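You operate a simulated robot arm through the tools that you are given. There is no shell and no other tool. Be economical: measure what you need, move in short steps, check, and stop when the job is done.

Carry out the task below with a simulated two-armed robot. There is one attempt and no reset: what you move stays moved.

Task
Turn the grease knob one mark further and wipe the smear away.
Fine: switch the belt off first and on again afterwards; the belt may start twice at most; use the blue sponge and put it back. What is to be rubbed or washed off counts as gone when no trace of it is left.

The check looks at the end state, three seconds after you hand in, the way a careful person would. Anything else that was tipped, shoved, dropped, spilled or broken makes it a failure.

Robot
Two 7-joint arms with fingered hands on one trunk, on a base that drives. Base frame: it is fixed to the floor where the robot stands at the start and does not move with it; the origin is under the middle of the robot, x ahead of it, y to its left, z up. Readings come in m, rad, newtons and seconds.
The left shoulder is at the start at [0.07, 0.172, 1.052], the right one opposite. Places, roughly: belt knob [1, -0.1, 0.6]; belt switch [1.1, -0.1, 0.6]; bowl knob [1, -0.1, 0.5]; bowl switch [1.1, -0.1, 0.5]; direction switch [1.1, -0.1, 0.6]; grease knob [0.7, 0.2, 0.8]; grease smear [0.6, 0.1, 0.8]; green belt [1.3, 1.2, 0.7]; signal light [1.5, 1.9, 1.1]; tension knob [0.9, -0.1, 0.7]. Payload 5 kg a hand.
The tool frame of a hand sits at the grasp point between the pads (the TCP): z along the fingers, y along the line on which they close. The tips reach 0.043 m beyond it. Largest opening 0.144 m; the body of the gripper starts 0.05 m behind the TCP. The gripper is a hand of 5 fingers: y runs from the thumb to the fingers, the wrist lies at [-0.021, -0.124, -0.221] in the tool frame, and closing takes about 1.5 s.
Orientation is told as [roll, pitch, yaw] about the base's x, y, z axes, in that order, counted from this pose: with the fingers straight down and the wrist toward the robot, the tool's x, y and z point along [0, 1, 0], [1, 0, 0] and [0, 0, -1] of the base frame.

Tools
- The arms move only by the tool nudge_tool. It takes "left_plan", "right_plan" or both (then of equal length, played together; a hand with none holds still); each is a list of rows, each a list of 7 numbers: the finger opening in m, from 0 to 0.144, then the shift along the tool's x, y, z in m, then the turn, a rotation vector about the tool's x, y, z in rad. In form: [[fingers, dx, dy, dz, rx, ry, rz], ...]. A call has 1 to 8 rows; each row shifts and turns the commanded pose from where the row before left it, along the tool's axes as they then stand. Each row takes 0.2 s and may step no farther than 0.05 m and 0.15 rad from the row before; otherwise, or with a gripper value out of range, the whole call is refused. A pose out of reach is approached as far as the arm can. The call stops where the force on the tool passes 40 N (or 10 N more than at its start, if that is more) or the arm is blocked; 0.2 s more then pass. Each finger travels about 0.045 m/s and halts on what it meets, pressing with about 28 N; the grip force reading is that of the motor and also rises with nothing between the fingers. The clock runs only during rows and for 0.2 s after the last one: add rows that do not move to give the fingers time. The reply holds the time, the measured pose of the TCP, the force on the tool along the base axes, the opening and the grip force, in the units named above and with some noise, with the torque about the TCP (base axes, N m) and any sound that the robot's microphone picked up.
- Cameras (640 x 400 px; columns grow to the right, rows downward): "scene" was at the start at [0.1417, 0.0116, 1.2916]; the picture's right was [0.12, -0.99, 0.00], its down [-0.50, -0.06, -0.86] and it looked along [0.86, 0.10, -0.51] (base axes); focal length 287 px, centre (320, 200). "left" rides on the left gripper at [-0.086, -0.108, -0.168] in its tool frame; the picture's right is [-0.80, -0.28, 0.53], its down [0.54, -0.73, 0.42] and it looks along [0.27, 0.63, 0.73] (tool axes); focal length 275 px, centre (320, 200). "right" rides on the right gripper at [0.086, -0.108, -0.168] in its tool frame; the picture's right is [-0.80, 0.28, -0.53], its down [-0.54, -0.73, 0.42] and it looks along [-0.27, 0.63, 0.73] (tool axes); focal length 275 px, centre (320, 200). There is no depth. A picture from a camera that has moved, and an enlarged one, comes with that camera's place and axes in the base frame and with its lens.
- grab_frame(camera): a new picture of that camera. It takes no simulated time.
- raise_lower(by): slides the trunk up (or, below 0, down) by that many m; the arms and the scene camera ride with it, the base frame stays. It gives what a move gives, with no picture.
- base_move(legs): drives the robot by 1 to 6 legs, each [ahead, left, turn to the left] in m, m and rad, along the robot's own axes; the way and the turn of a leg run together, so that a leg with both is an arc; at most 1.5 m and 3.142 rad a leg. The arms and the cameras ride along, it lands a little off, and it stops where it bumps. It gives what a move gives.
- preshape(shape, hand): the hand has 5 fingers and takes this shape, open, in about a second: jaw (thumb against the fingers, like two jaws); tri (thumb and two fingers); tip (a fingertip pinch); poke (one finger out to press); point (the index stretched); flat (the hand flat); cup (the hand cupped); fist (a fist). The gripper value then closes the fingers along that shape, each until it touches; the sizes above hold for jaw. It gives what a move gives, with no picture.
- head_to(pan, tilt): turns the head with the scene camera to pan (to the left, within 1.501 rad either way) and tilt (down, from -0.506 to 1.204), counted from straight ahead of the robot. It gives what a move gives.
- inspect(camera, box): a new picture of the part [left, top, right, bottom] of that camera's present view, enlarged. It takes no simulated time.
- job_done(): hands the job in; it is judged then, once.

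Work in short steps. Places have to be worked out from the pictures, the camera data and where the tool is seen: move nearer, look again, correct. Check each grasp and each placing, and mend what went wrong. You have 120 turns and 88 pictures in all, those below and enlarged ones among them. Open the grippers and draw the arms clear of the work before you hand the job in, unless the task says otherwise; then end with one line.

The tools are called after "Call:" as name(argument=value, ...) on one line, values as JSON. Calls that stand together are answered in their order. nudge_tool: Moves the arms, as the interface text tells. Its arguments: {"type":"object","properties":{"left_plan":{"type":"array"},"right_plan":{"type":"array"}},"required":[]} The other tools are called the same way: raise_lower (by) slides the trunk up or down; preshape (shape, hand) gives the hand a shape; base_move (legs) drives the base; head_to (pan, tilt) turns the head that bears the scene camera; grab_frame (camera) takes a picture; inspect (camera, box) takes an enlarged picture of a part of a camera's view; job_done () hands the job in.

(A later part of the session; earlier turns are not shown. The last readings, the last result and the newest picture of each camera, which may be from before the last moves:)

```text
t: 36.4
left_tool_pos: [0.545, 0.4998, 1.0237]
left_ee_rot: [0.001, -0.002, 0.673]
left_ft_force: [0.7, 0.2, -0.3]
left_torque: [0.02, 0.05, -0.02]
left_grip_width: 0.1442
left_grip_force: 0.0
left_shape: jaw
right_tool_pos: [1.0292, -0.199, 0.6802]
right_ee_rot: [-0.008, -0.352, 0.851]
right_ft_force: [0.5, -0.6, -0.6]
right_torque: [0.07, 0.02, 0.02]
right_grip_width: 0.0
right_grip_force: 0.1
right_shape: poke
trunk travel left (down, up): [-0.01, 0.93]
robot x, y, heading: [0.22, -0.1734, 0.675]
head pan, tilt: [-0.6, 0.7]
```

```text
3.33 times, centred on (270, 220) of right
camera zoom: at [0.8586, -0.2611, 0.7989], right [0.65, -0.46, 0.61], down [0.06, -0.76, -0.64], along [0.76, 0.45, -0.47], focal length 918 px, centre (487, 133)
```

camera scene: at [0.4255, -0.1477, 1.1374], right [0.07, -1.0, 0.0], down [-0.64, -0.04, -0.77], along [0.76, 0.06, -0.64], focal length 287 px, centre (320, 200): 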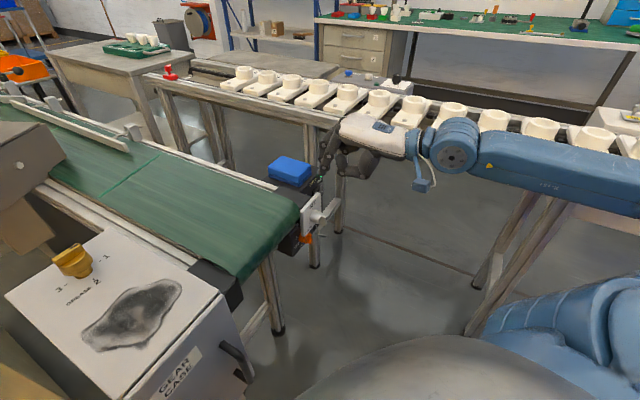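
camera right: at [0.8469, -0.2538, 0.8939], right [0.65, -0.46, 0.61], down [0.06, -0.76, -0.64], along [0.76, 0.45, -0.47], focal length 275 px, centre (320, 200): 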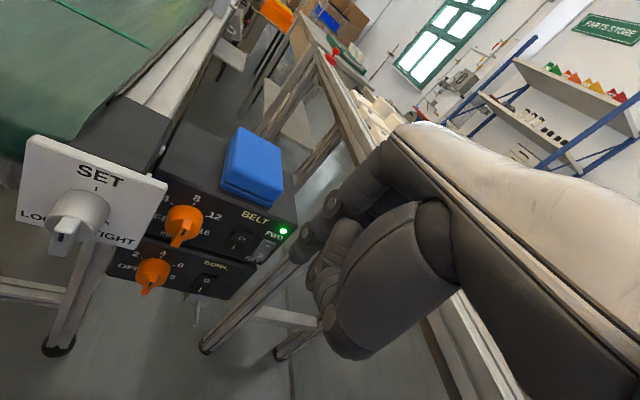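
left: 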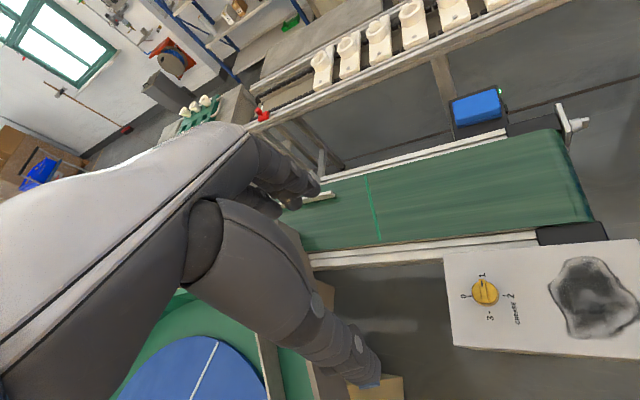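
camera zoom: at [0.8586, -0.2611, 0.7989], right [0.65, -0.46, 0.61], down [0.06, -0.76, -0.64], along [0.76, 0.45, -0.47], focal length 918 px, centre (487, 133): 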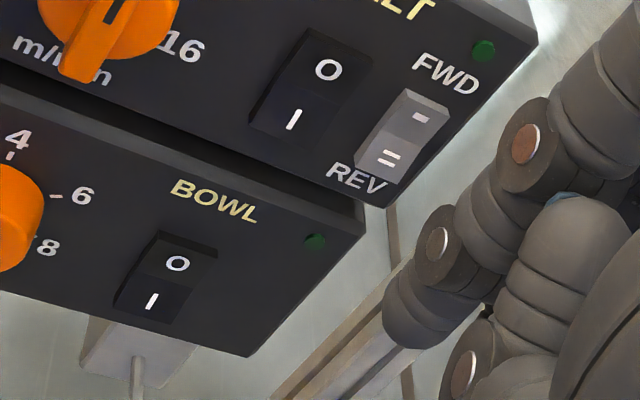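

LED is dark and the rocker has flipped: the belt is off. Next is the sponge (top centre about [1.062, -0.021, 0.71], long side along the belt direction); I raise the hand, straighten it and shape it as a jaw.

Call:
nudge_tool(right_plan=[[0, 0, 0.017, -0.047, 0, 0, 0], [0, 0, 0.017, -0.047, 0, 0, 0], [0, 0, 0.017, -0.047, 0.117, 0, 0], [0, 0, 0.0, -0.02, 0.117, 0, 0], [0, 0, 0.0, -0.02, 0.117, 0, -0.08], [0, 0, 0, 0, 0, 0, -0.09], [0, 0, 0, 0, 0, 0, -0.09], [0, 0, 0, 0, 0, 0, -0.09]])

Call:
preshape(hand="right", shape="jaw")

```text
t: 38.4
left_tool_pos: [0.5443, 0.5002, 1.0243]
left_ee_rot: [0.001, -0.003, 0.673]
left_ft_force: [-0.3, -1.2, -0.5]
left_torque: [0.01, 0.0, 0.01]
left_grip_width: 0.1443
left_grip_force: 0.0
left_shape: jaw
right_tool_pos: [0.9745, -0.174, 1.0269]
right_ee_rot: [-0.146, -0.251, 1.092]
right_ft_force: [1.4, 0.3, -1.2]
right_torque: [0.0, 0.01, 0.0]
right_grip_width: 0.0003
right_grip_force: 0.0
right_shape: poke
right hand out of reach, approached as far as the arm can: row 7, 8
trunk travel left (down, up): [-0.01, 0.93]
robot x, y, heading: [0.2151, -0.1717, 0.67]
head pan, tilt: [-0.6, 0.7]
stopped in row 8 (right hand): the arm was blocked; the commanded pose is now the measured one
```

```text
t: 39.3
left_tool_pos: [0.5448, 0.5002, 1.0237]
left_ee_rot: [0.001, -0.004, 0.672]
left_ft_force: [-0.2, -0.2, -0.2]
left_torque: [0.01, 0.03, 0.0]
left_grip_width: 0.1441
left_grip_force: 0.0
left_shape: jaw
right_tool_pos: [0.9753, -0.1741, 1.0269]
right_ee_rot: [-0.146, -0.254, 1.089]
right_ft_force: [0.7, 0.1, 1.3]
right_torque: [0.03, -0.02, 0.01]
right_grip_width: 0.1438
right_grip_force: 0.2
right_shape: jaw
trunk travel left (down, up): [-0.01, 0.93]
robot x, y, heading: [0.214, -0.1698, 0.67]
head pan, tilt: [-0.6, 0.7]
```

The hand went higher than wanted and hit a joint limit. I lower it while removing the remaining tilt and roll.

Call:
nudge_tool(right_plan=[[0.144, 0, 0.02, 0.035, 0.05, 0.03, 0], [0.144, 0, 0.02, 0.035, 0.05, 0.03, 0], [0.144, 0, 0.02, 0.035, 0.05, 0.03, 0], [0.144, 0, 0.02, 0.035, 0.05, 0.03, 0], [0.144, 0, 0.02, 0.03, 0.05, 0.03, 0]])

```text
t: 40.5
left_tool_pos: [0.5456, 0.5002, 1.0234]
left_ee_rot: [0.002, 0.001, 0.671]
left_ft_force: [-0.4, 0.0, 0.2]
left_torque: [-0.06, 0.05, 0.02]
left_grip_width: 0.1442
left_grip_force: 0.0
left_shape: jaw
right_tool_pos: [1.048, -0.0708, 0.8747]
right_ee_rot: [0.008, -0.001, 1.073]
right_ft_force: [1.4, -0.1, 0.2]
right_torque: [-0.02, 0.11, -0.02]
right_grip_width: 0.1441
right_grip_force: 0.1
right_shape: jaw
trunk travel left (down, up): [-0.01, 0.93]
robot x, y, heading: [0.2157, -0.1695, 0.671]
head pan, tilt: [-0.6, 0.7]
```

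Now vertical with yaw 1.07. I turn the rest to 1.2, centre over the sponge, and look.

Call:
nudge_tool(right_plan=[[0.144, 0.006, 0.025, 0, 0, 0, -0.06], [0.144, 0.006, 0.025, 0, 0, 0, -0.06], [0.144, 0, 0, 0.03, 0, 0, 0]])

Call:
inspect(camera="scene", box=[240, 80, 400, 200])

Call:
grab_frame(camera="right")

```text
t: 41.3
left_tool_pos: [0.545, 0.499, 1.0236]
left_ee_rot: [0.002, -0.002, 0.673]
left_ft_force: [0.7, 0.4, -0.6]
left_torque: [0.03, 0.03, 0.03]
left_grip_width: 0.1441
left_grip_force: 0.0
left_shape: jaw
right_tool_pos: [1.0204, -0.0036, 0.8428]
right_ee_rot: [0.006, -0.007, 1.186]
right_ft_force: [0.1, -0.5, 0.0]
right_torque: [-0.01, 0.07, -0.02]
right_grip_width: 0.144
right_grip_force: 0.2
right_shape: jaw
right hand out of reach, approached as far as the arm can: row 1, 2
trunk travel left (down, up): [-0.01, 0.93]
robot x, y, heading: [0.2179, -0.1721, 0.668]
head pan, tilt: [-0.6, 0.7]
```

```text
3.33 times, centred on (320, 140) of scene
camera zoom: at [0.3445, -0.1345, 1.1366], right [0.07, -1.0, 0.0], down [-0.64, -0.05, -0.76], along [0.76, 0.05, -0.65], focal length 958 px, centre (320, 400)
```

zoom: 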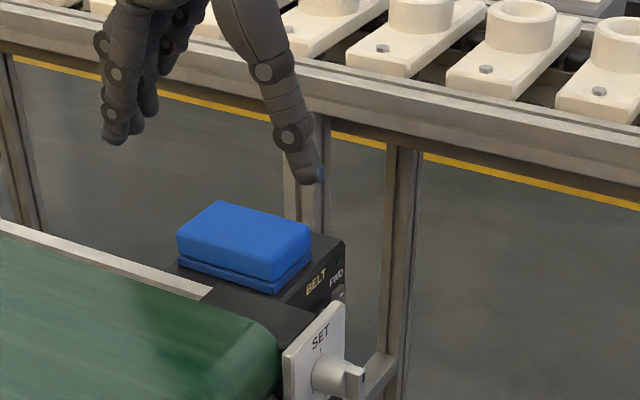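

```text
56 pictures are left
camera right: at [0.9001, -0.0722, 1.0104], right [0.85, -0.04, 0.53], down [0.23, -0.87, -0.43], along [0.48, 0.49, -0.73], focal length 275 px, centre (320, 200)
```

right: 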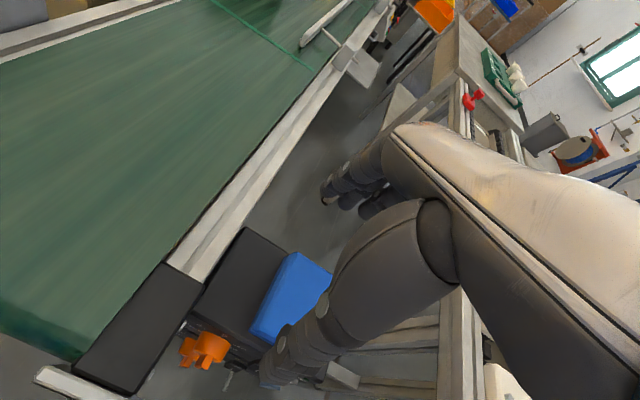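

The sponge's own orientation measures about 1.05 rad, so I go back to that yaw and shift right over it.

Call:
nudge_tool(right_plan=[[0.144, -0.0225, 0, 0, 0, 0, 0.065], [0.144, -0.0225, 0, 0, 0, 0, 0.065], [0.144, 0, 0, 0, 0, 0, 0]])

Call:
inspect(camera="scene", box=[240, 80, 400, 200])

```text
t: 42.1
left_tool_pos: [0.5456, 0.5001, 1.0237]
left_ee_rot: [0.001, -0.002, 0.671]
left_ft_force: [0.4, -0.7, -0.5]
left_torque: [-0.01, -0.01, 0.01]
left_grip_width: 0.1441
left_grip_force: 0.0
left_shape: jaw
right_tool_pos: [1.0628, -0.0218, 0.8435]
right_ee_rot: [0.008, -0.002, 1.064]
right_ft_force: [-0.2, 0.0, 0.8]
right_torque: [-0.03, 0.01, -0.01]
right_grip_width: 0.1439
right_grip_force: 0.1
right_shape: jaw
trunk travel left (down, up): [-0.01, 0.93]
robot x, y, heading: [0.22, -0.1751, 0.669]
head pan, tilt: [-0.6, 0.7]
```

```text
3.33 times, centred on (320, 140) of scene
camera zoom: at [0.3435, -0.134, 1.1367], right [0.07, -1.0, 0.0], down [-0.64, -0.05, -0.76], along [0.76, 0.05, -0.64], focal length 958 px, centre (320, 400)
```

zoom: 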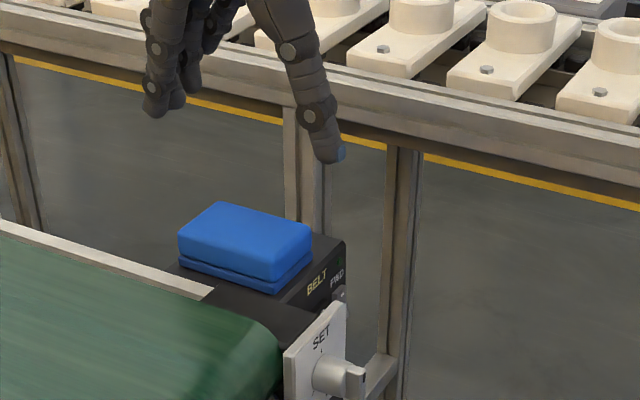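

Thumb and fingers straddle the sponge in line with it. I descend most of the way and check.

Call:
nudge_tool(right_plan=[[0.144, 0, 0, 0.035, 0, 0, 0], [0.144, 0, 0, 0.035, 0, 0, 0], [0.144, 0, 0, 0.025, 0, 0, 0], [0.144, 0, 0, 0.007, 0, 0, 0]])

Call:
inspect(camera="scene", box=[240, 80, 400, 200])

```text
t: 43.1
left_tool_pos: [0.5445, 0.4998, 1.0238]
left_ee_rot: [0.0, -0.002, 0.672]
left_ft_force: [-0.4, 0.9, 0.2]
left_torque: [-0.01, -0.01, -0.02]
left_grip_width: 0.144
left_grip_force: 0.1
left_shape: jaw
right_tool_pos: [1.0618, -0.021, 0.7418]
right_ee_rot: [0.007, -0.004, 1.064]
right_ft_force: [0.4, 0.7, 0.7]
right_torque: [0.05, 0.02, -0.01]
right_grip_width: 0.1441
right_grip_force: 0.1
right_shape: jaw
trunk travel left (down, up): [-0.01, 0.93]
robot x, y, heading: [0.2167, -0.174, 0.67]
head pan, tilt: [-0.6, 0.7]
```

```text
3.33 times, centred on (320, 140) of scene
camera zoom: at [0.3433, -0.1342, 1.1368], right [0.07, -1.0, 0.0], down [-0.64, -0.05, -0.76], along [0.76, 0.05, -0.64], focal length 958 px, centre (320, 400)
```

zoom: 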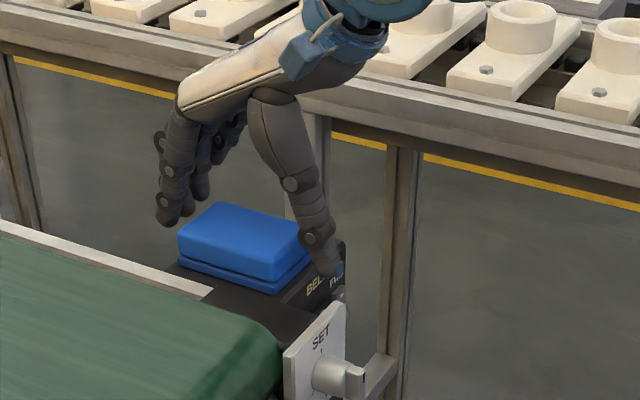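

Tips are about 2 cm above the box top. I close on the sponge gradually.

Call:
nudge_tool(right_plan=[[0.1, 0, 0, 0, 0, 0, 0], [0.1, 0, 0, 0, 0, 0, 0], [0.085, 0, 0, 0, 0, 0, 0], [0.075, 0, 0, 0, 0, 0, 0]])

Call:
inspect(camera="scene", box=[240, 80, 400, 200])

```text
t: 44.1
left_tool_pos: [0.5446, 0.5005, 1.0242]
left_ee_rot: [0.001, -0.002, 0.672]
left_ft_force: [0.2, -0.4, 0.1]
left_torque: [0.01, -0.01, 0.02]
left_grip_width: 0.1438
left_grip_force: 0.1
left_shape: jaw
right_tool_pos: [1.0619, -0.021, 0.7427]
right_ee_rot: [0.007, -0.004, 1.065]
right_ft_force: [-0.5, -0.3, 1.0]
right_torque: [0.01, 0.03, 0.03]
right_grip_width: 0.095
right_grip_force: 27.9
right_shape: jaw
trunk travel left (down, up): [-0.01, 0.93]
robot x, y, heading: [0.2183, -0.1712, 0.671]
head pan, tilt: [-0.6, 0.7]
```

```text
3.33 times, centred on (320, 140) of scene
camera zoom: at [0.3434, -0.134, 1.1367], right [0.07, -1.0, 0.0], down [-0.64, -0.05, -0.76], along [0.76, 0.05, -0.64], focal length 958 px, centre (320, 400)
```

zoom: 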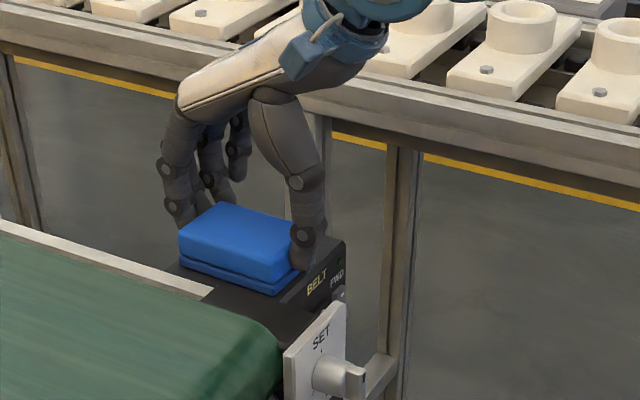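

Gripped at 0.095 m. I lift and check (return pose: TCP [1.062, -0.021, 0.742], yaw 1.064).

Call:
nudge_tool(right_plan=[[0.07, 0, 0, -0.02, 0, 0, 0], [0.07, 0, 0, -0.04, 0, 0, 0], [0.07, 0, 0, -0.04, 0, 0, 0], [0.07, 0, 0, 0, 0, 0, 0]])

Call:
inspect(camera="scene", box=[240, 80, 400, 200])

```text
t: 45.1
left_tool_pos: [0.545, 0.4988, 1.0241]
left_ee_rot: [0.0, -0.001, 0.672]
left_ft_force: [0.7, 0.0, 0.7]
left_torque: [-0.01, 0.0, -0.01]
left_grip_width: 0.144
left_grip_force: 0.0
left_shape: jaw
right_tool_pos: [1.0633, -0.0206, 0.8391]
right_ee_rot: [0.007, -0.004, 1.065]
right_ft_force: [0.6, 0.8, -0.5]
right_torque: [-0.02, -0.02, 0.0]
right_grip_width: 0.095
right_grip_force: 27.5
right_shape: jaw
trunk travel left (down, up): [-0.01, 0.93]
robot x, y, heading: [0.2171, -0.1722, 0.667]
head pan, tilt: [-0.6, 0.7]
```

```text
3.33 times, centred on (320, 140) of scene
camera zoom: at [0.3434, -0.1339, 1.1367], right [0.07, -1.0, 0.0], down [-0.64, -0.05, -0.76], along [0.76, 0.05, -0.64], focal length 958 px, centre (320, 400)
```

zoom: 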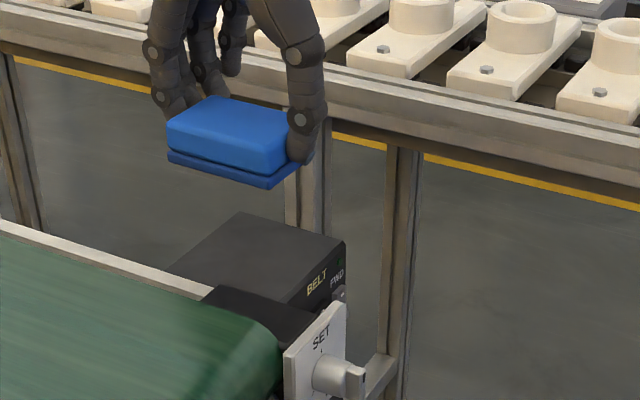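

The sponge is held; its bottom is about 6 cm below the TCP. I raise the trunk and drive back to near the start, angled so the right hand reaches the smear.

Call:
raise_lower(by=0.14)

Call:
base_move(legs=[[-0.1, 0.2, 0], [0, 0.06, -0.2]])

Call:
head_to(pan=-0.3, tilt=0.8)

Call:
grab_frame(camera="scene")

```text
t: 46.8
left_tool_pos: [0.5453, 0.5003, 1.1634]
left_ee_rot: [0.001, -0.002, 0.673]
left_ft_force: [0.0, 0.2, -0.6]
left_torque: [-0.03, -0.02, -0.02]
left_grip_width: 0.144
left_grip_force: 0.1
left_shape: jaw
right_tool_pos: [1.0633, -0.0209, 0.9785]
right_ee_rot: [0.007, -0.007, 1.065]
right_ft_force: [-0.4, -0.9, -0.3]
right_torque: [0.01, 0.01, -0.02]
right_grip_width: 0.0949
right_grip_force: 28.4
right_shape: jaw
trunk travel left (down, up): [-0.15, 0.79]
robot x, y, heading: [0.2165, -0.1734, 0.668]
head pan, tilt: [-0.6, 0.7]
```

```text
t: 49.2
left_tool_pos: [0.4284, 0.572, 1.1636]
left_ee_rot: [0.001, -0.003, 0.478]
left_ft_force: [0.1, -0.4, -0.1]
left_torque: [0.02, -0.05, 0.02]
left_grip_width: 0.1441
left_grip_force: 0.0
left_shape: jaw
right_tool_pos: [0.8369, -0.038, 0.9786]
right_ee_rot: [0.008, -0.003, 0.872]
right_ft_force: [0.0, -0.5, -0.5]
right_torque: [0.01, -0.01, -0.04]
right_grip_width: 0.0949
right_grip_force: 28.5
right_shape: jaw
trunk travel left (down, up): [-0.15, 0.79]
robot x, y, heading: [-0.0238, -0.0199, 0.473]
head pan, tilt: [-0.6, 0.7]
```

```text
t: 50.0
left_tool_pos: [0.4302, 0.5729, 1.1636]
left_ee_rot: [0.001, -0.001, 0.478]
left_ft_force: [0.9, 0.7, -0.1]
left_torque: [0.04, 0.01, 0.0]
left_grip_width: 0.144
left_grip_force: 0.0
left_shape: jaw
right_tool_pos: [0.8373, -0.0369, 0.9784]
right_ee_rot: [0.007, -0.003, 0.871]
right_ft_force: [0.2, -0.4, 0.0]
right_torque: [-0.02, -0.02, 0.01]
right_grip_width: 0.095
right_grip_force: 27.5
right_shape: jaw
trunk travel left (down, up): [-0.15, 0.79]
robot x, y, heading: [-0.021, -0.024, 0.479]
head pan, tilt: [-0.3, 0.799]
```

```text
51 pictures are left
camera scene: at [0.1044, 0.0144, 1.2685], right [0.18, -0.98, 0.0], down [-0.71, -0.13, -0.7], along [0.69, 0.12, -0.72], focal length 287 px, centre (320, 200)
```

scene: 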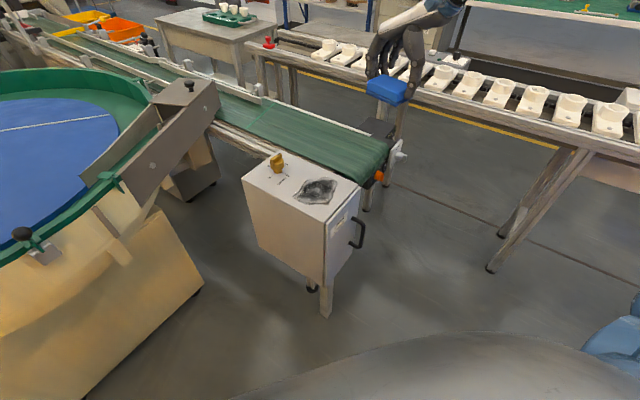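

Box top is at z≈0.777; the smear spans about x 0.555–0.66, y 0.06–0.165 (centre ≈ [0.608, 0.108]). I bring the sponge above it at height, turning it in line with the box.

Call:
nudge_tool(right_plan=[[0.07, 0.045, -0.006, 0, 0, 0, -0.05], [0.07, 0.045, -0.006, 0, 0, 0, -0.05], [0.07, 0.045, -0.006, 0, 0, 0, -0.05], [0.07, 0.045, -0.006, 0, 0, 0, -0.05], [0.07, 0.045, -0.006, 0, 0, 0, -0.05], [0.07, 0.04, -0.006, 0, 0, 0, -0.05], [0.07, 0, 0, 0, 0, 0, 0]])

Call:
grab_frame(camera="scene")

```text
t: 51.6
left_tool_pos: [0.4301, 0.5728, 1.1644]
left_ee_rot: [0.003, -0.002, 0.478]
left_ft_force: [0.9, -0.3, -0.4]
left_torque: [-0.01, 0.04, 0.03]
left_grip_width: 0.1439
left_grip_force: 0.1
left_shape: jaw
right_tool_pos: [0.5941, 0.0759, 0.9808]
right_ee_rot: [0.007, -0.008, 1.17]
right_ft_force: [-0.2, 0.1, -0.4]
right_torque: [0.04, 0.0, 0.0]
right_grip_width: 0.0946
right_grip_force: 28.3
right_shape: jaw
trunk travel left (down, up): [-0.15, 0.79]
robot x, y, heading: [-0.0213, -0.0235, 0.478]
head pan, tilt: [-0.3, 0.799]
```

```text
50 pictures are left
camera scene: at [0.1049, 0.0142, 1.2684], right [0.18, -0.98, 0.0], down [-0.71, -0.13, -0.7], along [0.69, 0.12, -0.72], focal length 287 px, centre (320, 200)
```

scene: 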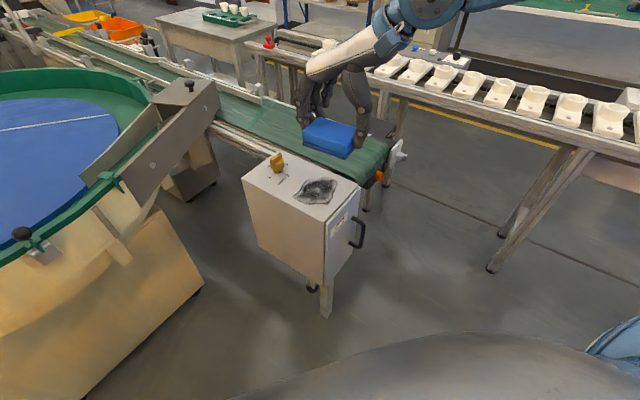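

Projection agrees with the smear centre. I shift slightly forward, go down near the surface and check the force.

Call:
nudge_tool(right_plan=[[0.07, 0, 0.0175, 0.03, 0, 0, 0], [0.07, 0, 0.0175, 0.03, 0, 0, 0], [0.07, 0, 0, 0.035, 0, 0, 0], [0.07, 0, 0, 0.02, 0, 0, 0], [0.07, 0, 0, 0, 0, 0, 0]])

Call:
inspect(camera="scene", box=[230, 120, 410, 240])

```text
t: 52.8
left_tool_pos: [0.4284, 0.5719, 1.1634]
left_ee_rot: [0.002, -0.002, 0.477]
left_ft_force: [-0.5, 0.3, -0.5]
left_torque: [0.02, -0.01, 0.0]
left_grip_width: 0.1442
left_grip_force: 0.0
left_shape: jaw
right_tool_pos: [0.6076, 0.1069, 0.8671]
right_ee_rot: [0.007, -0.008, 1.169]
right_ft_force: [-0.5, -0.2, -0.4]
right_torque: [0.04, -0.02, 0.02]
right_grip_width: 0.0947
right_grip_force: 28.6
right_shape: jaw
trunk travel left (down, up): [-0.15, 0.79]
robot x, y, heading: [-0.0223, -0.0236, 0.478]
head pan, tilt: [-0.3, 0.799]
```

```text
3.33 times, centred on (320, 180) of scene
camera zoom: at [0.104, 0.0142, 1.2686], right [0.18, -0.98, 0.0], down [-0.71, -0.13, -0.7], along [0.69, 0.12, -0.72], focal length 958 px, centre (320, 267)
```

zoom: 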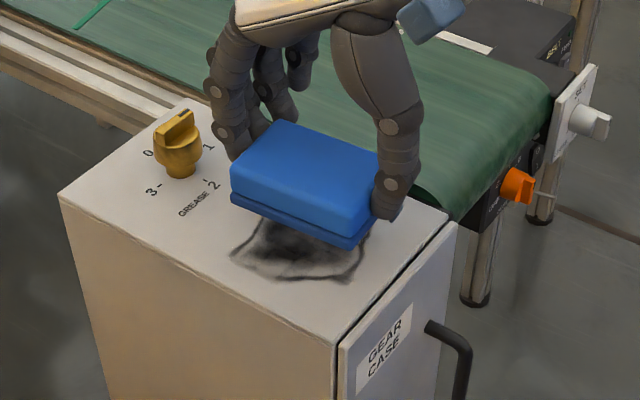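

Sponge hovers about 2–3 cm above the smear. I lower until it presses.

Call:
nudge_tool(right_plan=[[0.07, 0, 0, 0.01, 0, 0, 0], [0.07, 0, 0, 0.008, 0, 0, 0], [0.07, 0, 0, 0.006, 0, 0, 0], [0.07, 0, 0, 0.004, 0, 0, 0], [0.07, 0, 0, 0, 0, 0, 0]])

```text
t: 54.0
left_tool_pos: [0.4286, 0.5727, 1.1638]
left_ee_rot: [-0.001, -0.001, 0.477]
left_ft_force: [-0.3, 0.2, 0.6]
left_torque: [-0.04, -0.01, 0.0]
left_grip_width: 0.1439
left_grip_force: 0.0
left_shape: jaw
right_tool_pos: [0.6099, 0.1086, 0.8386]
right_ee_rot: [0.007, -0.007, 1.169]
right_ft_force: [0.1, 0.3, 0.3]
right_torque: [-0.01, 0.0, -0.03]
right_grip_width: 0.0946
right_grip_force: 28.2
right_shape: jaw
trunk travel left (down, up): [-0.15, 0.79]
robot x, y, heading: [-0.0209, -0.0199, 0.478]
head pan, tilt: [-0.3, 0.799]
```

No contact yet; a few more small steps down.

Call:
nudge_tool(right_plan=[[0.07, 0, 0, 0.003, 0, 0, 0], [0.07, 0, 0, 0.003, 0, 0, 0], [0.07, 0, 0, 0.002, 0, 0, 0], [0.07, 0, 0, 0, 0, 0, 0]])

```text
t: 55.0
left_tool_pos: [0.4265, 0.5713, 1.1663]
left_ee_rot: [0.0, -0.004, 0.478]
left_ft_force: [-0.1, 0.4, -0.4]
left_torque: [-0.03, -0.01, 0.02]
left_grip_width: 0.144
left_grip_force: 0.0
left_shape: jaw
right_tool_pos: [0.6098, 0.1106, 0.8336]
right_ee_rot: [0.002, -0.012, 1.171]
right_ft_force: [3.5, -4.5, 35.5]
right_torque: [-0.27, -0.02, -0.16]
right_grip_width: 0.0936
right_grip_force: 28.2
right_shape: jaw
trunk travel left (down, up): [-0.15, 0.79]
robot x, y, heading: [-0.0194, -0.0235, 0.481]
head pan, tilt: [-0.3, 0.799]
```

Contact at 35 N; I ease off 3 mm and wipe across the box in strokes.

Call:
nudge_tool(right_plan=[[0.07, 0, 0, -0.003, 0, 0, 0], [0.07, 0.015, 0, 0, 0, 0, 0], [0.07, 0.015, 0, 0, 0, 0, 0], [0.07, -0.02, 0, 0, 0, 0, 0], [0.07, -0.02, 0, 0, 0, 0, 0], [0.07, -0.02, 0, 0, 0, 0, 0], [0.07, 0.02, 0, 0, 0, 0, 0], [0.07, 0.01, 0, 0, 0, 0, 0]])

```text
t: 56.8
left_tool_pos: [0.4289, 0.5723, 1.1645]
left_ee_rot: [0.0, -0.005, 0.478]
left_ft_force: [0.0, 0.7, -0.2]
left_torque: [-0.01, -0.02, 0.0]
left_grip_width: 0.1439
left_grip_force: 0.0
left_shape: jaw
right_tool_pos: [0.6112, 0.1093, 0.8323]
right_ee_rot: [0.003, -0.006, 1.169]
right_ft_force: [12.8, -6.8, 18.4]
right_torque: [-0.12, -0.49, -0.17]
right_grip_width: 0.0939
right_grip_force: 27.7
right_shape: jaw
trunk travel left (down, up): [-0.15, 0.79]
robot x, y, heading: [-0.0207, -0.023, 0.475]
head pan, tilt: [-0.3, 0.799]
```

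Good wiping force (18 N). Another set of strokes shifted a little along the box both ways.

Call:
nudge_tool(right_plan=[[0.07, 0.015, 0.007, 0, 0, 0, 0], [0.07, 0.015, 0, 0, 0, 0, 0], [0.07, -0.03, 0, 0, 0, 0, 0], [0.07, -0.03, -0.007, 0, 0, 0, 0], [0.07, 0.0, -0.01, 0, 0, 0, 0], [0.07, 0.03, 0, 0, 0, 0, 0], [0.07, 0.03, 0, 0, 0, 0, 0], [0.07, -0.03, 0.01, 0, 0, 0, 0]])

Call:
nudge_tool(right_plan=[[0.07, 0, 0, -0.03, 0, 0, 0], [0.07, -0.03, 0, -0.05, 0, 0, 0], [0.07, -0.04, 0, -0.03, 0, 0, 0], [0.07, -0.04, 0, 0, 0, 0, 0], [0.07, -0.04, 0, 0, 0, 0, 0]])

Call:
inspect(camera="scene", box=[230, 120, 410, 240])

```text
t: 58.6
left_tool_pos: [0.4293, 0.5739, 1.1628]
left_ee_rot: [0.002, -0.002, 0.478]
left_ft_force: [0.6, 0.7, -0.1]
left_torque: [0.03, 0.02, 0.0]
left_grip_width: 0.1441
left_grip_force: 0.0
left_shape: jaw
right_tool_pos: [0.609, 0.1087, 0.8346]
right_ee_rot: [0.006, -0.006, 1.17]
right_ft_force: [-1.3, 0.0, 1.2]
right_torque: [-0.05, 0.03, 0.01]
right_grip_width: 0.0943
right_grip_force: 28.1
right_shape: jaw
trunk travel left (down, up): [-0.15, 0.79]
robot x, y, heading: [-0.0214, -0.0273, 0.48]
head pan, tilt: [-0.3, 0.799]
```

```text
refused: row 2 steps farther than a row can; nothing moved
```

```text
3.33 times, centred on (320, 180) of scene
camera zoom: at [0.1047, 0.0149, 1.2684], right [0.18, -0.98, 0.0], down [-0.71, -0.13, -0.7], along [0.69, 0.12, -0.72], focal length 958 px, centre (320, 267)
```

zoom: 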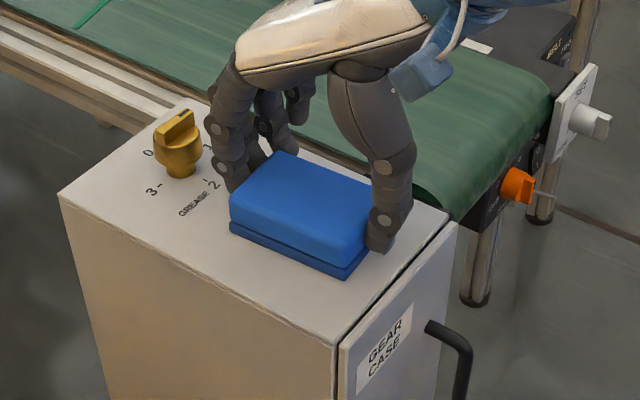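

The surface around the sponge looks clean. I lift it away to see underneath.

Call:
nudge_tool(right_plan=[[0.07, 0, 0, -0.03, 0, 0, 0], [0.07, -0.01, 0, -0.045, 0, 0, 0], [0.07, -0.04, 0, -0.02, 0, 0, 0], [0.07, -0.045, 0, 0, 0, 0, 0], [0.07, -0.045, 0, 0, 0, 0, 0], [0.07, -0.04, 0, 0, 0, 0, 0]])

Call:
inspect(camera="scene", box=[230, 120, 410, 240])

```text
t: 60.0
left_tool_pos: [0.425, 0.5783, 1.163]
left_ee_rot: [-0.003, -0.001, 0.482]
left_ft_force: [-2.4, 2.2, -0.2]
left_torque: [-0.21, -0.2, 0.01]
left_grip_width: 0.144
left_grip_force: 0.1
left_shape: jaw
right_tool_pos: [0.7441, 0.0584, 0.9178]
right_ee_rot: [-0.003, 0.003, 1.146]
right_ft_force: [-2.2, 1.3, -12.2]
right_torque: [-0.04, 0.01, 0.04]
right_grip_width: 0.0941
right_grip_force: 27.7
right_shape: jaw
right hand out of reach, approached as far as the arm can: row 5, 6
trunk travel left (down, up): [-0.15, 0.79]
robot x, y, heading: [-0.0216, -0.0206, 0.48]
head pan, tilt: [-0.3, 0.799]
```

```text
3.33 times, centred on (320, 180) of scene
camera zoom: at [0.1024, 0.0189, 1.268], right [0.18, -0.98, 0.0], down [-0.71, -0.13, -0.7], along [0.69, 0.12, -0.72], focal length 958 px, centre (320, 267)
```

zoom: 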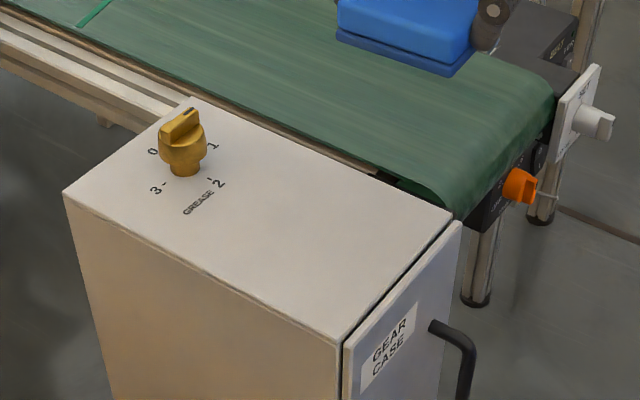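

The top is clean. Now I move the right hand with the sponge aside, to make room for the left hand at the knob, and zoom on the wiped surface.

Call:
nudge_tool(right_plan=[[0.07, 0, -0.01, -0.045, 0, 0, 0.08], [0.07, -0.02, -0.02, -0.03, 0, 0, 0.1], [0.07, -0.04, -0.02, 0, 0, 0, 0.1], [0.07, -0.04, -0.02, 0, 0, 0, 0.1], [0.07, -0.045, 0, 0, 0, 0, 0.1], [0.07, -0.045, 0, 0, 0, 0, 0.1], [0.07, -0.045, 0, 0, 0, 0, 0.1], [0.07, -0.045, 0, 0, 0, 0, 0]])

Call:
inspect(camera="scene", box=[260, 145, 370, 220])

```text
t: 61.8
left_tool_pos: [0.43, 0.5717, 1.1646]
left_ee_rot: [0.0, 0.0, 0.479]
left_ft_force: [1.2, -0.6, -0.3]
left_torque: [0.06, 0.01, 0.02]
left_grip_width: 0.1437
left_grip_force: 0.1
left_shape: jaw
right_tool_pos: [0.9002, -0.2044, 0.9948]
right_ee_rot: [0.011, 0.0, 0.49]
right_ft_force: [-1.0, 0.1, -0.6]
right_torque: [0.08, 0.04, 0.01]
right_grip_width: 0.0939
right_grip_force: 27.8
right_shape: jaw
trunk travel left (down, up): [-0.15, 0.79]
robot x, y, heading: [-0.0196, -0.0224, 0.48]
head pan, tilt: [-0.3, 0.799]
```

```text
5.33 times, centred on (315, 182) of scene
camera zoom: at [0.105, 0.0126, 1.2685], right [0.18, -0.98, 0.0], down [-0.71, -0.13, -0.7], along [0.69, 0.12, -0.72], focal length 1533 px, centre (347, 293)
```

zoom: 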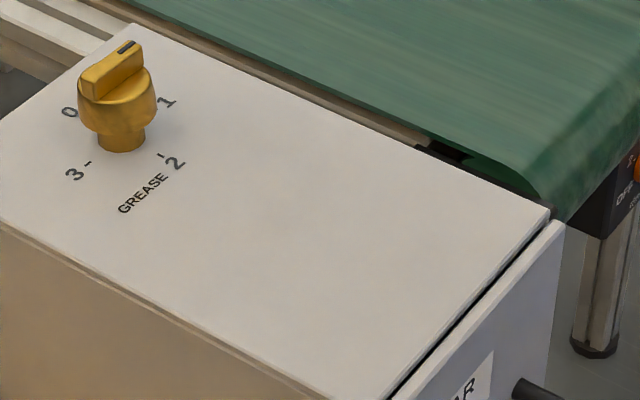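

Wiped area is spotless. The knob axis is at about [0.657, 0.221], blade top z 0.824, blade along the 1–3 line. I bring the left hand over it at height.

Call:
nudge_tool(left_plan=[[0.144, -0.048, 0.005, 0, 0, 0, 0], [0.144, -0.048, 0.005, 0, 0, 0, 0], [0.144, -0.048, 0.005, 0, 0, 0, 0], [0.144, -0.048, 0.005, 0, 0, 0, 0], [0.144, -0.048, 0.005, 0, 0, 0, 0], [0.144, -0.048, 0.005, 0, 0, 0, 0], [0.144, -0.048, 0.005, 0, 0, 0, 0], [0.144, -0.048, 0.005, 0, 0, 0, 0]])

Call:
nudge_tool(left_plan=[[0.08, -0.032, 0, 0, 0, 0, -0.084], [0.08, 0, 0, 0.03, 0, 0, -0.084], [0.08, 0, 0, 0.04, 0, 0, -0.084], [0.08, 0, 0, 0.04, 0, 0, -0.084], [0.08, 0, 0, 0.04, 0, 0, -0.084], [0.08, 0, 0, 0.04, 0, 0, -0.084], [0.08, 0, 0, 0.0, 0, 0, -0.084], [0.08, 0, 0, 0.0, 0, 0, -0.084]])

Call:
inspect(camera="scene", box=[190, 60, 400, 200])

```text
t: 63.6
left_tool_pos: [0.6427, 0.2467, 1.1657]
left_ee_rot: [0.003, -0.003, 0.48]
left_ft_force: [1.7, -0.8, 0.4]
left_torque: [0.03, 0.03, 0.01]
left_grip_width: 0.144
left_grip_force: 0.1
left_shape: jaw
right_tool_pos: [0.8995, -0.2035, 0.9961]
right_ee_rot: [0.011, 0.0, 0.491]
right_ft_force: [0.0, -0.5, -1.4]
right_torque: [0.07, 0.01, 0.01]
right_grip_width: 0.0938
right_grip_force: 27.9
right_shape: jaw
trunk travel left (down, up): [-0.15, 0.79]
robot x, y, heading: [-0.0204, -0.0235, 0.479]
head pan, tilt: [-0.3, 0.799]
```

```text
t: 65.4
left_tool_pos: [0.6557, 0.2216, 0.9713]
left_ee_rot: [0.0, -0.001, 1.151]
left_ft_force: [-0.5, 0.6, -0.3]
left_torque: [-0.01, 0.02, -0.01]
left_grip_width: 0.0808
left_grip_force: 0.0
left_shape: jaw
right_tool_pos: [0.8988, -0.2021, 0.9962]
right_ee_rot: [0.01, -0.001, 0.489]
right_ft_force: [-0.8, 0.0, -0.7]
right_torque: [0.02, -0.04, 0.03]
right_grip_width: 0.0939
right_grip_force: 28.3
right_shape: jaw
trunk travel left (down, up): [-0.15, 0.79]
robot x, y, heading: [-0.024, -0.0215, 0.479]
head pan, tilt: [-0.3, 0.799]
```

```text
2.86 times, centred on (295, 130) of scene
camera zoom: at [0.1047, 0.014, 1.2684], right [0.18, -0.98, 0.0], down [-0.71, -0.13, -0.7], along [0.69, 0.12, -0.72], focal length 821 px, centre (391, 400)
```

zoom: 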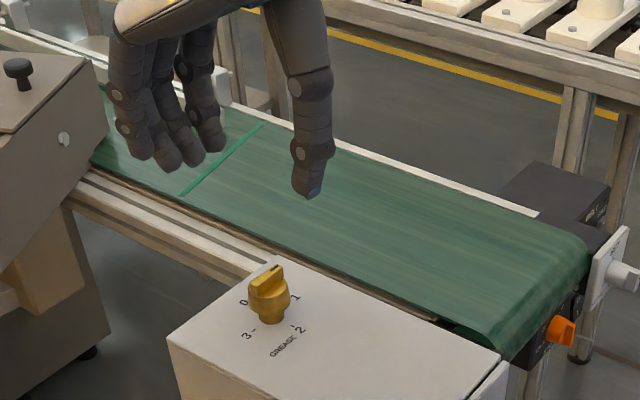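

The left hand reaches this yaw cleanly. I lower it to just above the knob and check the alignment.

Call:
nudge_tool(left_plan=[[0.07, 0, 0, 0.04, 0, 0, 0], [0.06, 0, 0, 0.035, 0, 0, 0], [0.06, 0, 0, 0.015, 0, 0, 0], [0.06, 0, 0, 0, 0, 0, 0]])

Call:
inspect(camera="scene", box=[220, 95, 340, 185])

Call:
grab_frame(camera="left")

```text
t: 66.4
left_tool_pos: [0.6559, 0.2225, 0.8838]
left_ee_rot: [0.001, -0.002, 1.15]
left_ft_force: [0.3, -0.1, -0.1]
left_torque: [0.02, 0.01, 0.03]
left_grip_width: 0.0606
left_grip_force: 0.0
left_shape: jaw
right_tool_pos: [0.8986, -0.203, 0.9967]
right_ee_rot: [0.009, -0.002, 0.491]
right_ft_force: [0.1, -0.3, -0.3]
right_torque: [-0.01, 0.01, 0.03]
right_grip_width: 0.094
right_grip_force: 28.0
right_shape: jaw
trunk travel left (down, up): [-0.15, 0.79]
robot x, y, heading: [-0.0209, -0.0235, 0.475]
head pan, tilt: [-0.3, 0.799]
```

```text
4.44 times, centred on (280, 140) of scene
camera zoom: at [0.1044, 0.0143, 1.2685], right [0.18, -0.98, 0.0], down [-0.71, -0.13, -0.7], along [0.69, 0.12, -0.72], focal length 1277 px, centre (498, 467)
```

zoom: 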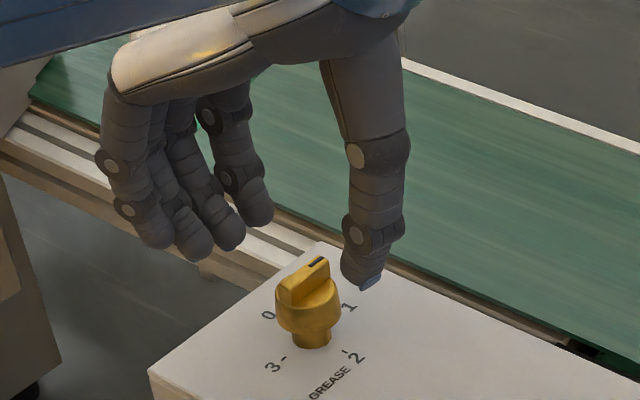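

```text
43 pictures are left
camera left: at [0.6906, 0.0878, 1.0513], right [0.61, -0.58, -0.53], down [-0.79, -0.44, -0.43], along [0.01, 0.68, -0.73], focal length 275 px, centre (320, 200)
```

left: 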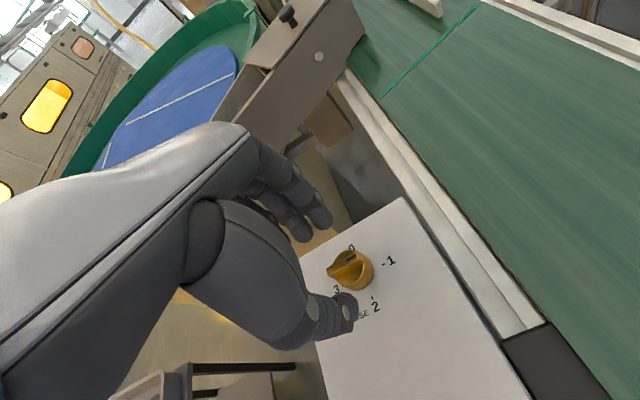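

Knob lies between thumb and fingers (both cameras agree within 2 mm). I lower 3.4 cm so the tips flank the blade.

Call:
nudge_tool(left_plan=[[0.06, 0, 0, 0.017, 0, 0, 0], [0.06, 0, 0, 0.017, 0, 0, 0], [0.06, 0, 0, 0, 0, 0, 0]])

Call:
inspect(camera="scene", box=[220, 95, 340, 185])

Call:
inspect(camera="left", box=[260, 190, 420, 340])

```text
t: 67.2
left_tool_pos: [0.6577, 0.2208, 0.8513]
left_ee_rot: [0.0, -0.001, 1.151]
left_ft_force: [0.2, -0.5, 0.2]
left_torque: [-0.01, -0.03, 0.01]
left_grip_width: 0.0606
left_grip_force: 0.0
left_shape: jaw
right_tool_pos: [0.8989, -0.2028, 0.9974]
right_ee_rot: [0.009, -0.002, 0.49]
right_ft_force: [0.4, 0.4, 0.3]
right_torque: [0.04, -0.01, 0.01]
right_grip_width: 0.0939
right_grip_force: 27.7
right_shape: jaw
trunk travel left (down, up): [-0.15, 0.79]
robot x, y, heading: [-0.023, -0.0225, 0.476]
head pan, tilt: [-0.3, 0.799]
```

```text
4.44 times, centred on (280, 140) of scene
camera zoom: at [0.1043, 0.0142, 1.2685], right [0.18, -0.98, 0.0], down [-0.71, -0.13, -0.7], along [0.69, 0.12, -0.72], focal length 1277 px, centre (498, 467)
```

zoom: 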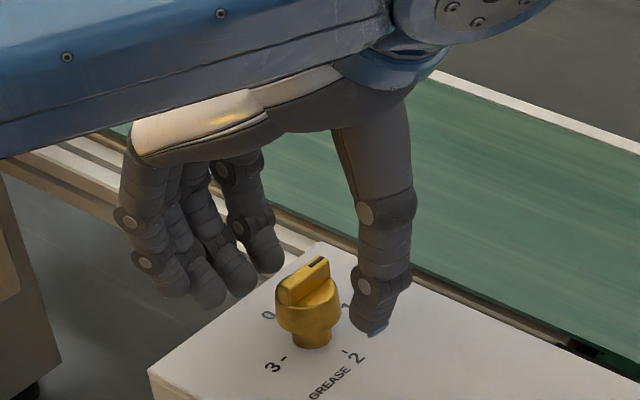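

```text
2.67 times, centred on (340, 265) of left
camera zoom: at [0.6914, 0.086, 1.018], right [0.61, -0.58, -0.53], down [-0.79, -0.44, -0.43], along [0.01, 0.68, -0.73], focal length 734 px, centre (267, 27)
```

zoom: 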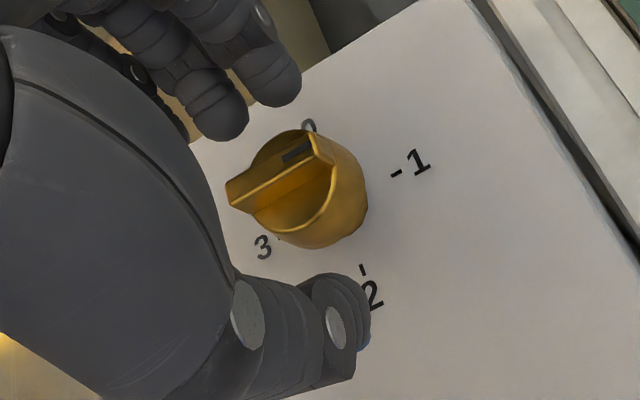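

Aligned: blade pointer at 1, thumb and fingers on its two flat sides. I close.

Call:
nudge_tool(left_plan=[[0.04, 0, 0, 0, 0, 0, 0], [0.02, 0, 0, 0, 0, 0, 0], [0.005, 0, 0, 0, 0, 0, 0], [0.005, 0, 0, 0, 0, 0, 0], [0.005, 0, 0, 0, 0, 0, 0]])

Call:
inspect(camera="scene", box=[220, 95, 340, 185])

Call:
inspect(camera="left", box=[260, 190, 420, 340])

```text
t: 68.4
left_tool_pos: [0.6566, 0.2219, 0.8516]
left_ee_rot: [-0.002, -0.003, 1.151]
left_ft_force: [0.9, 2.7, 3.1]
left_torque: [0.08, -0.09, 0.0]
left_grip_width: 0.0249
left_grip_force: 27.8
left_shape: jaw
right_tool_pos: [0.8998, -0.2016, 0.998]
right_ee_rot: [0.008, -0.001, 0.491]
right_ft_force: [-0.7, -0.3, 0.1]
right_torque: [-0.01, 0.02, -0.01]
right_grip_width: 0.0936
right_grip_force: 28.5
right_shape: jaw
trunk travel left (down, up): [-0.15, 0.79]
robot x, y, heading: [-0.0216, -0.0225, 0.478]
head pan, tilt: [-0.3, 0.799]
```

```text
4.44 times, centred on (280, 140) of scene
camera zoom: at [0.1043, 0.0144, 1.2685], right [0.18, -0.98, 0.0], down [-0.71, -0.13, -0.7], along [0.69, 0.12, -0.72], focal length 1277 px, centre (498, 467)
```

zoom: 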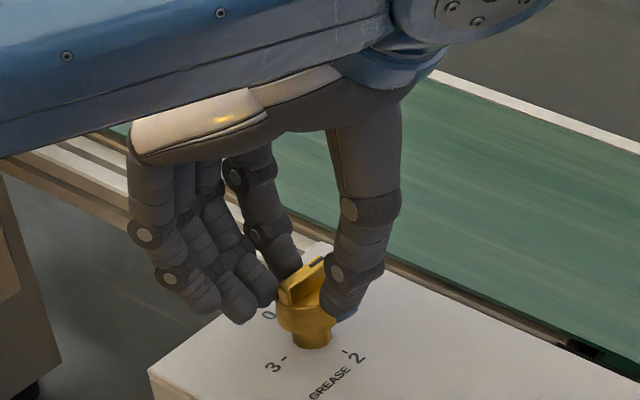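

```text
2.67 times, centred on (340, 265) of left
camera zoom: at [0.6916, 0.0863, 1.0182], right [0.61, -0.58, -0.53], down [-0.79, -0.44, -0.43], along [0.01, 0.68, -0.73], focal length 734 px, centre (267, 27)
```

zoom: 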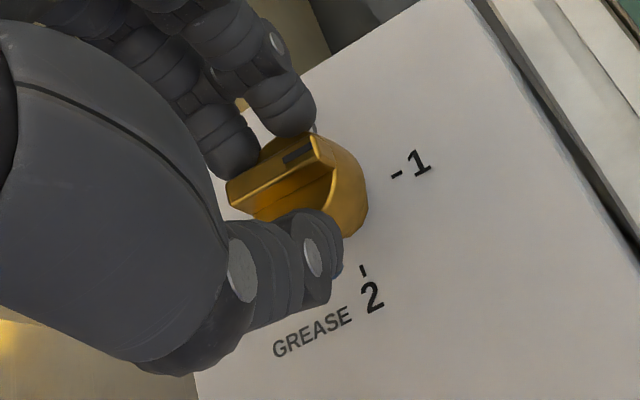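

Blade gripped. I turn clockwise (from above) in steps, first 1.2 rad.

Call:
nudge_tool(left_plan=[[0.005, 0, 0, 0, 0, 0, 0.1], [0.005, 0, 0, 0, 0, 0, 0.1], [0.005, 0, 0, 0, 0, 0, 0.1], [0.005, 0, 0, 0, 0, 0, 0.1]])

Call:
inspect(camera="scene", box=[220, 95, 340, 185])

```text
t: 69.4
left_tool_pos: [0.6562, 0.2207, 0.8503]
left_ee_rot: [-0.001, -0.003, 0.749]
left_ft_force: [-3.0, 0.9, 6.4]
left_torque: [0.01, 0.13, 0.01]
left_grip_width: 0.0251
left_grip_force: 28.1
left_shape: jaw
right_tool_pos: [0.8988, -0.2032, 0.9975]
right_ee_rot: [0.008, -0.002, 0.492]
right_ft_force: [0.7, -0.6, 0.2]
right_torque: [0.04, -0.01, 0.0]
right_grip_width: 0.0939
right_grip_force: 28.1
right_shape: jaw
trunk travel left (down, up): [-0.15, 0.79]
robot x, y, heading: [-0.0208, -0.0223, 0.477]
head pan, tilt: [-0.3, 0.799]
```

```text
4.44 times, centred on (280, 140) of scene
camera zoom: at [0.1035, 0.0143, 1.2686], right [0.18, -0.98, 0.0], down [-0.71, -0.13, -0.7], along [0.69, 0.12, -0.72], focal length 1277 px, centre (498, 467)
```

zoom: 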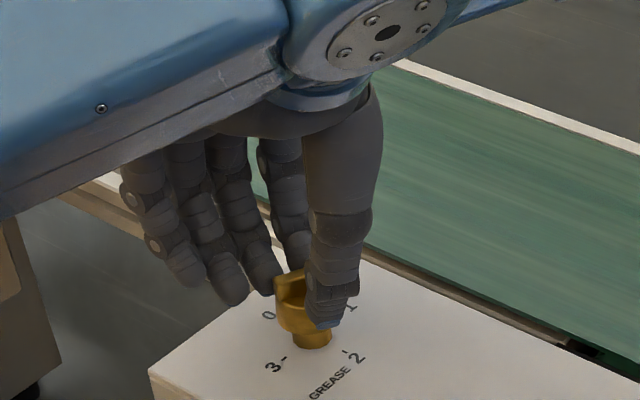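

The blade is turning with the hand. I continue to the full quarter turn.

Call:
nudge_tool(left_plan=[[0.005, 0, 0, 0, 0, 0, 0.146], [0.005, 0, 0, 0, 0, 0, 0.146], [0.005, 0, 0, 0, 0, 0, 0.146], [0.005, 0, 0, 0, 0, 0, 0.146], [0.005, 0, 0, 0, 0, 0, 0.146], [0.005, 0, 0, 0, 0, 0, 0.146], [0.005, 0, 0, 0, 0, 0, 0.146], [0.005, 0, 0, 0, 0, 0, 0.146]])

Call:
inspect(camera="scene", box=[220, 95, 340, 185])

Call:
inspect(camera="left", box=[260, 190, 420, 340])

```text
t: 71.2
left_tool_pos: [0.652, 0.2198, 0.8558]
left_ee_rot: [0.002, -0.011, -0.326]
left_ft_force: [-6.7, 0.5, 15.5]
left_torque: [0.1, 0.33, 0.08]
left_grip_width: 0.0236
left_grip_force: 27.9
left_shape: jaw
right_tool_pos: [0.8956, -0.2025, 0.998]
right_ee_rot: [0.008, -0.004, 0.492]
right_ft_force: [1.0, -0.2, -0.1]
right_torque: [0.03, 0.0, 0.03]
right_grip_width: 0.094
right_grip_force: 27.9
right_shape: jaw
trunk travel left (down, up): [-0.15, 0.79]
robot x, y, heading: [-0.0229, -0.0249, 0.477]
head pan, tilt: [-0.3, 0.799]
stopped in row 8 (left hand): the force on the tool passed its limit at 42 N (the readings are from after the stop); the commanded pose is now the measured one
```

```text
4.44 times, centred on (280, 140) of scene
camera zoom: at [0.1008, 0.0129, 1.2681], right [0.18, -0.98, 0.0], down [-0.7, -0.13, -0.7], along [0.69, 0.13, -0.72], focal length 1277 px, centre (498, 467)
```

zoom: 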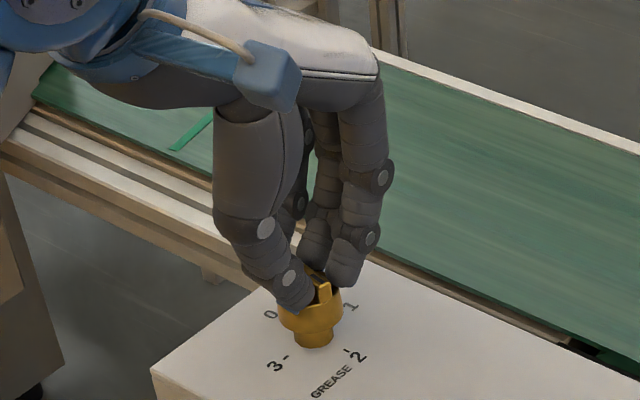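

```text
2.67 times, centred on (340, 265) of left
camera zoom: at [0.5215, 0.1734, 1.0219], right [-0.52, -0.66, -0.54], down [-0.51, 0.75, -0.43], along [0.69, 0.05, -0.72], focal length 734 px, centre (267, 27)
```

zoom: 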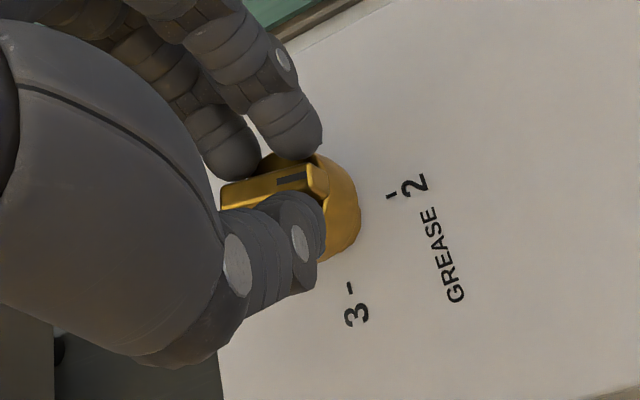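

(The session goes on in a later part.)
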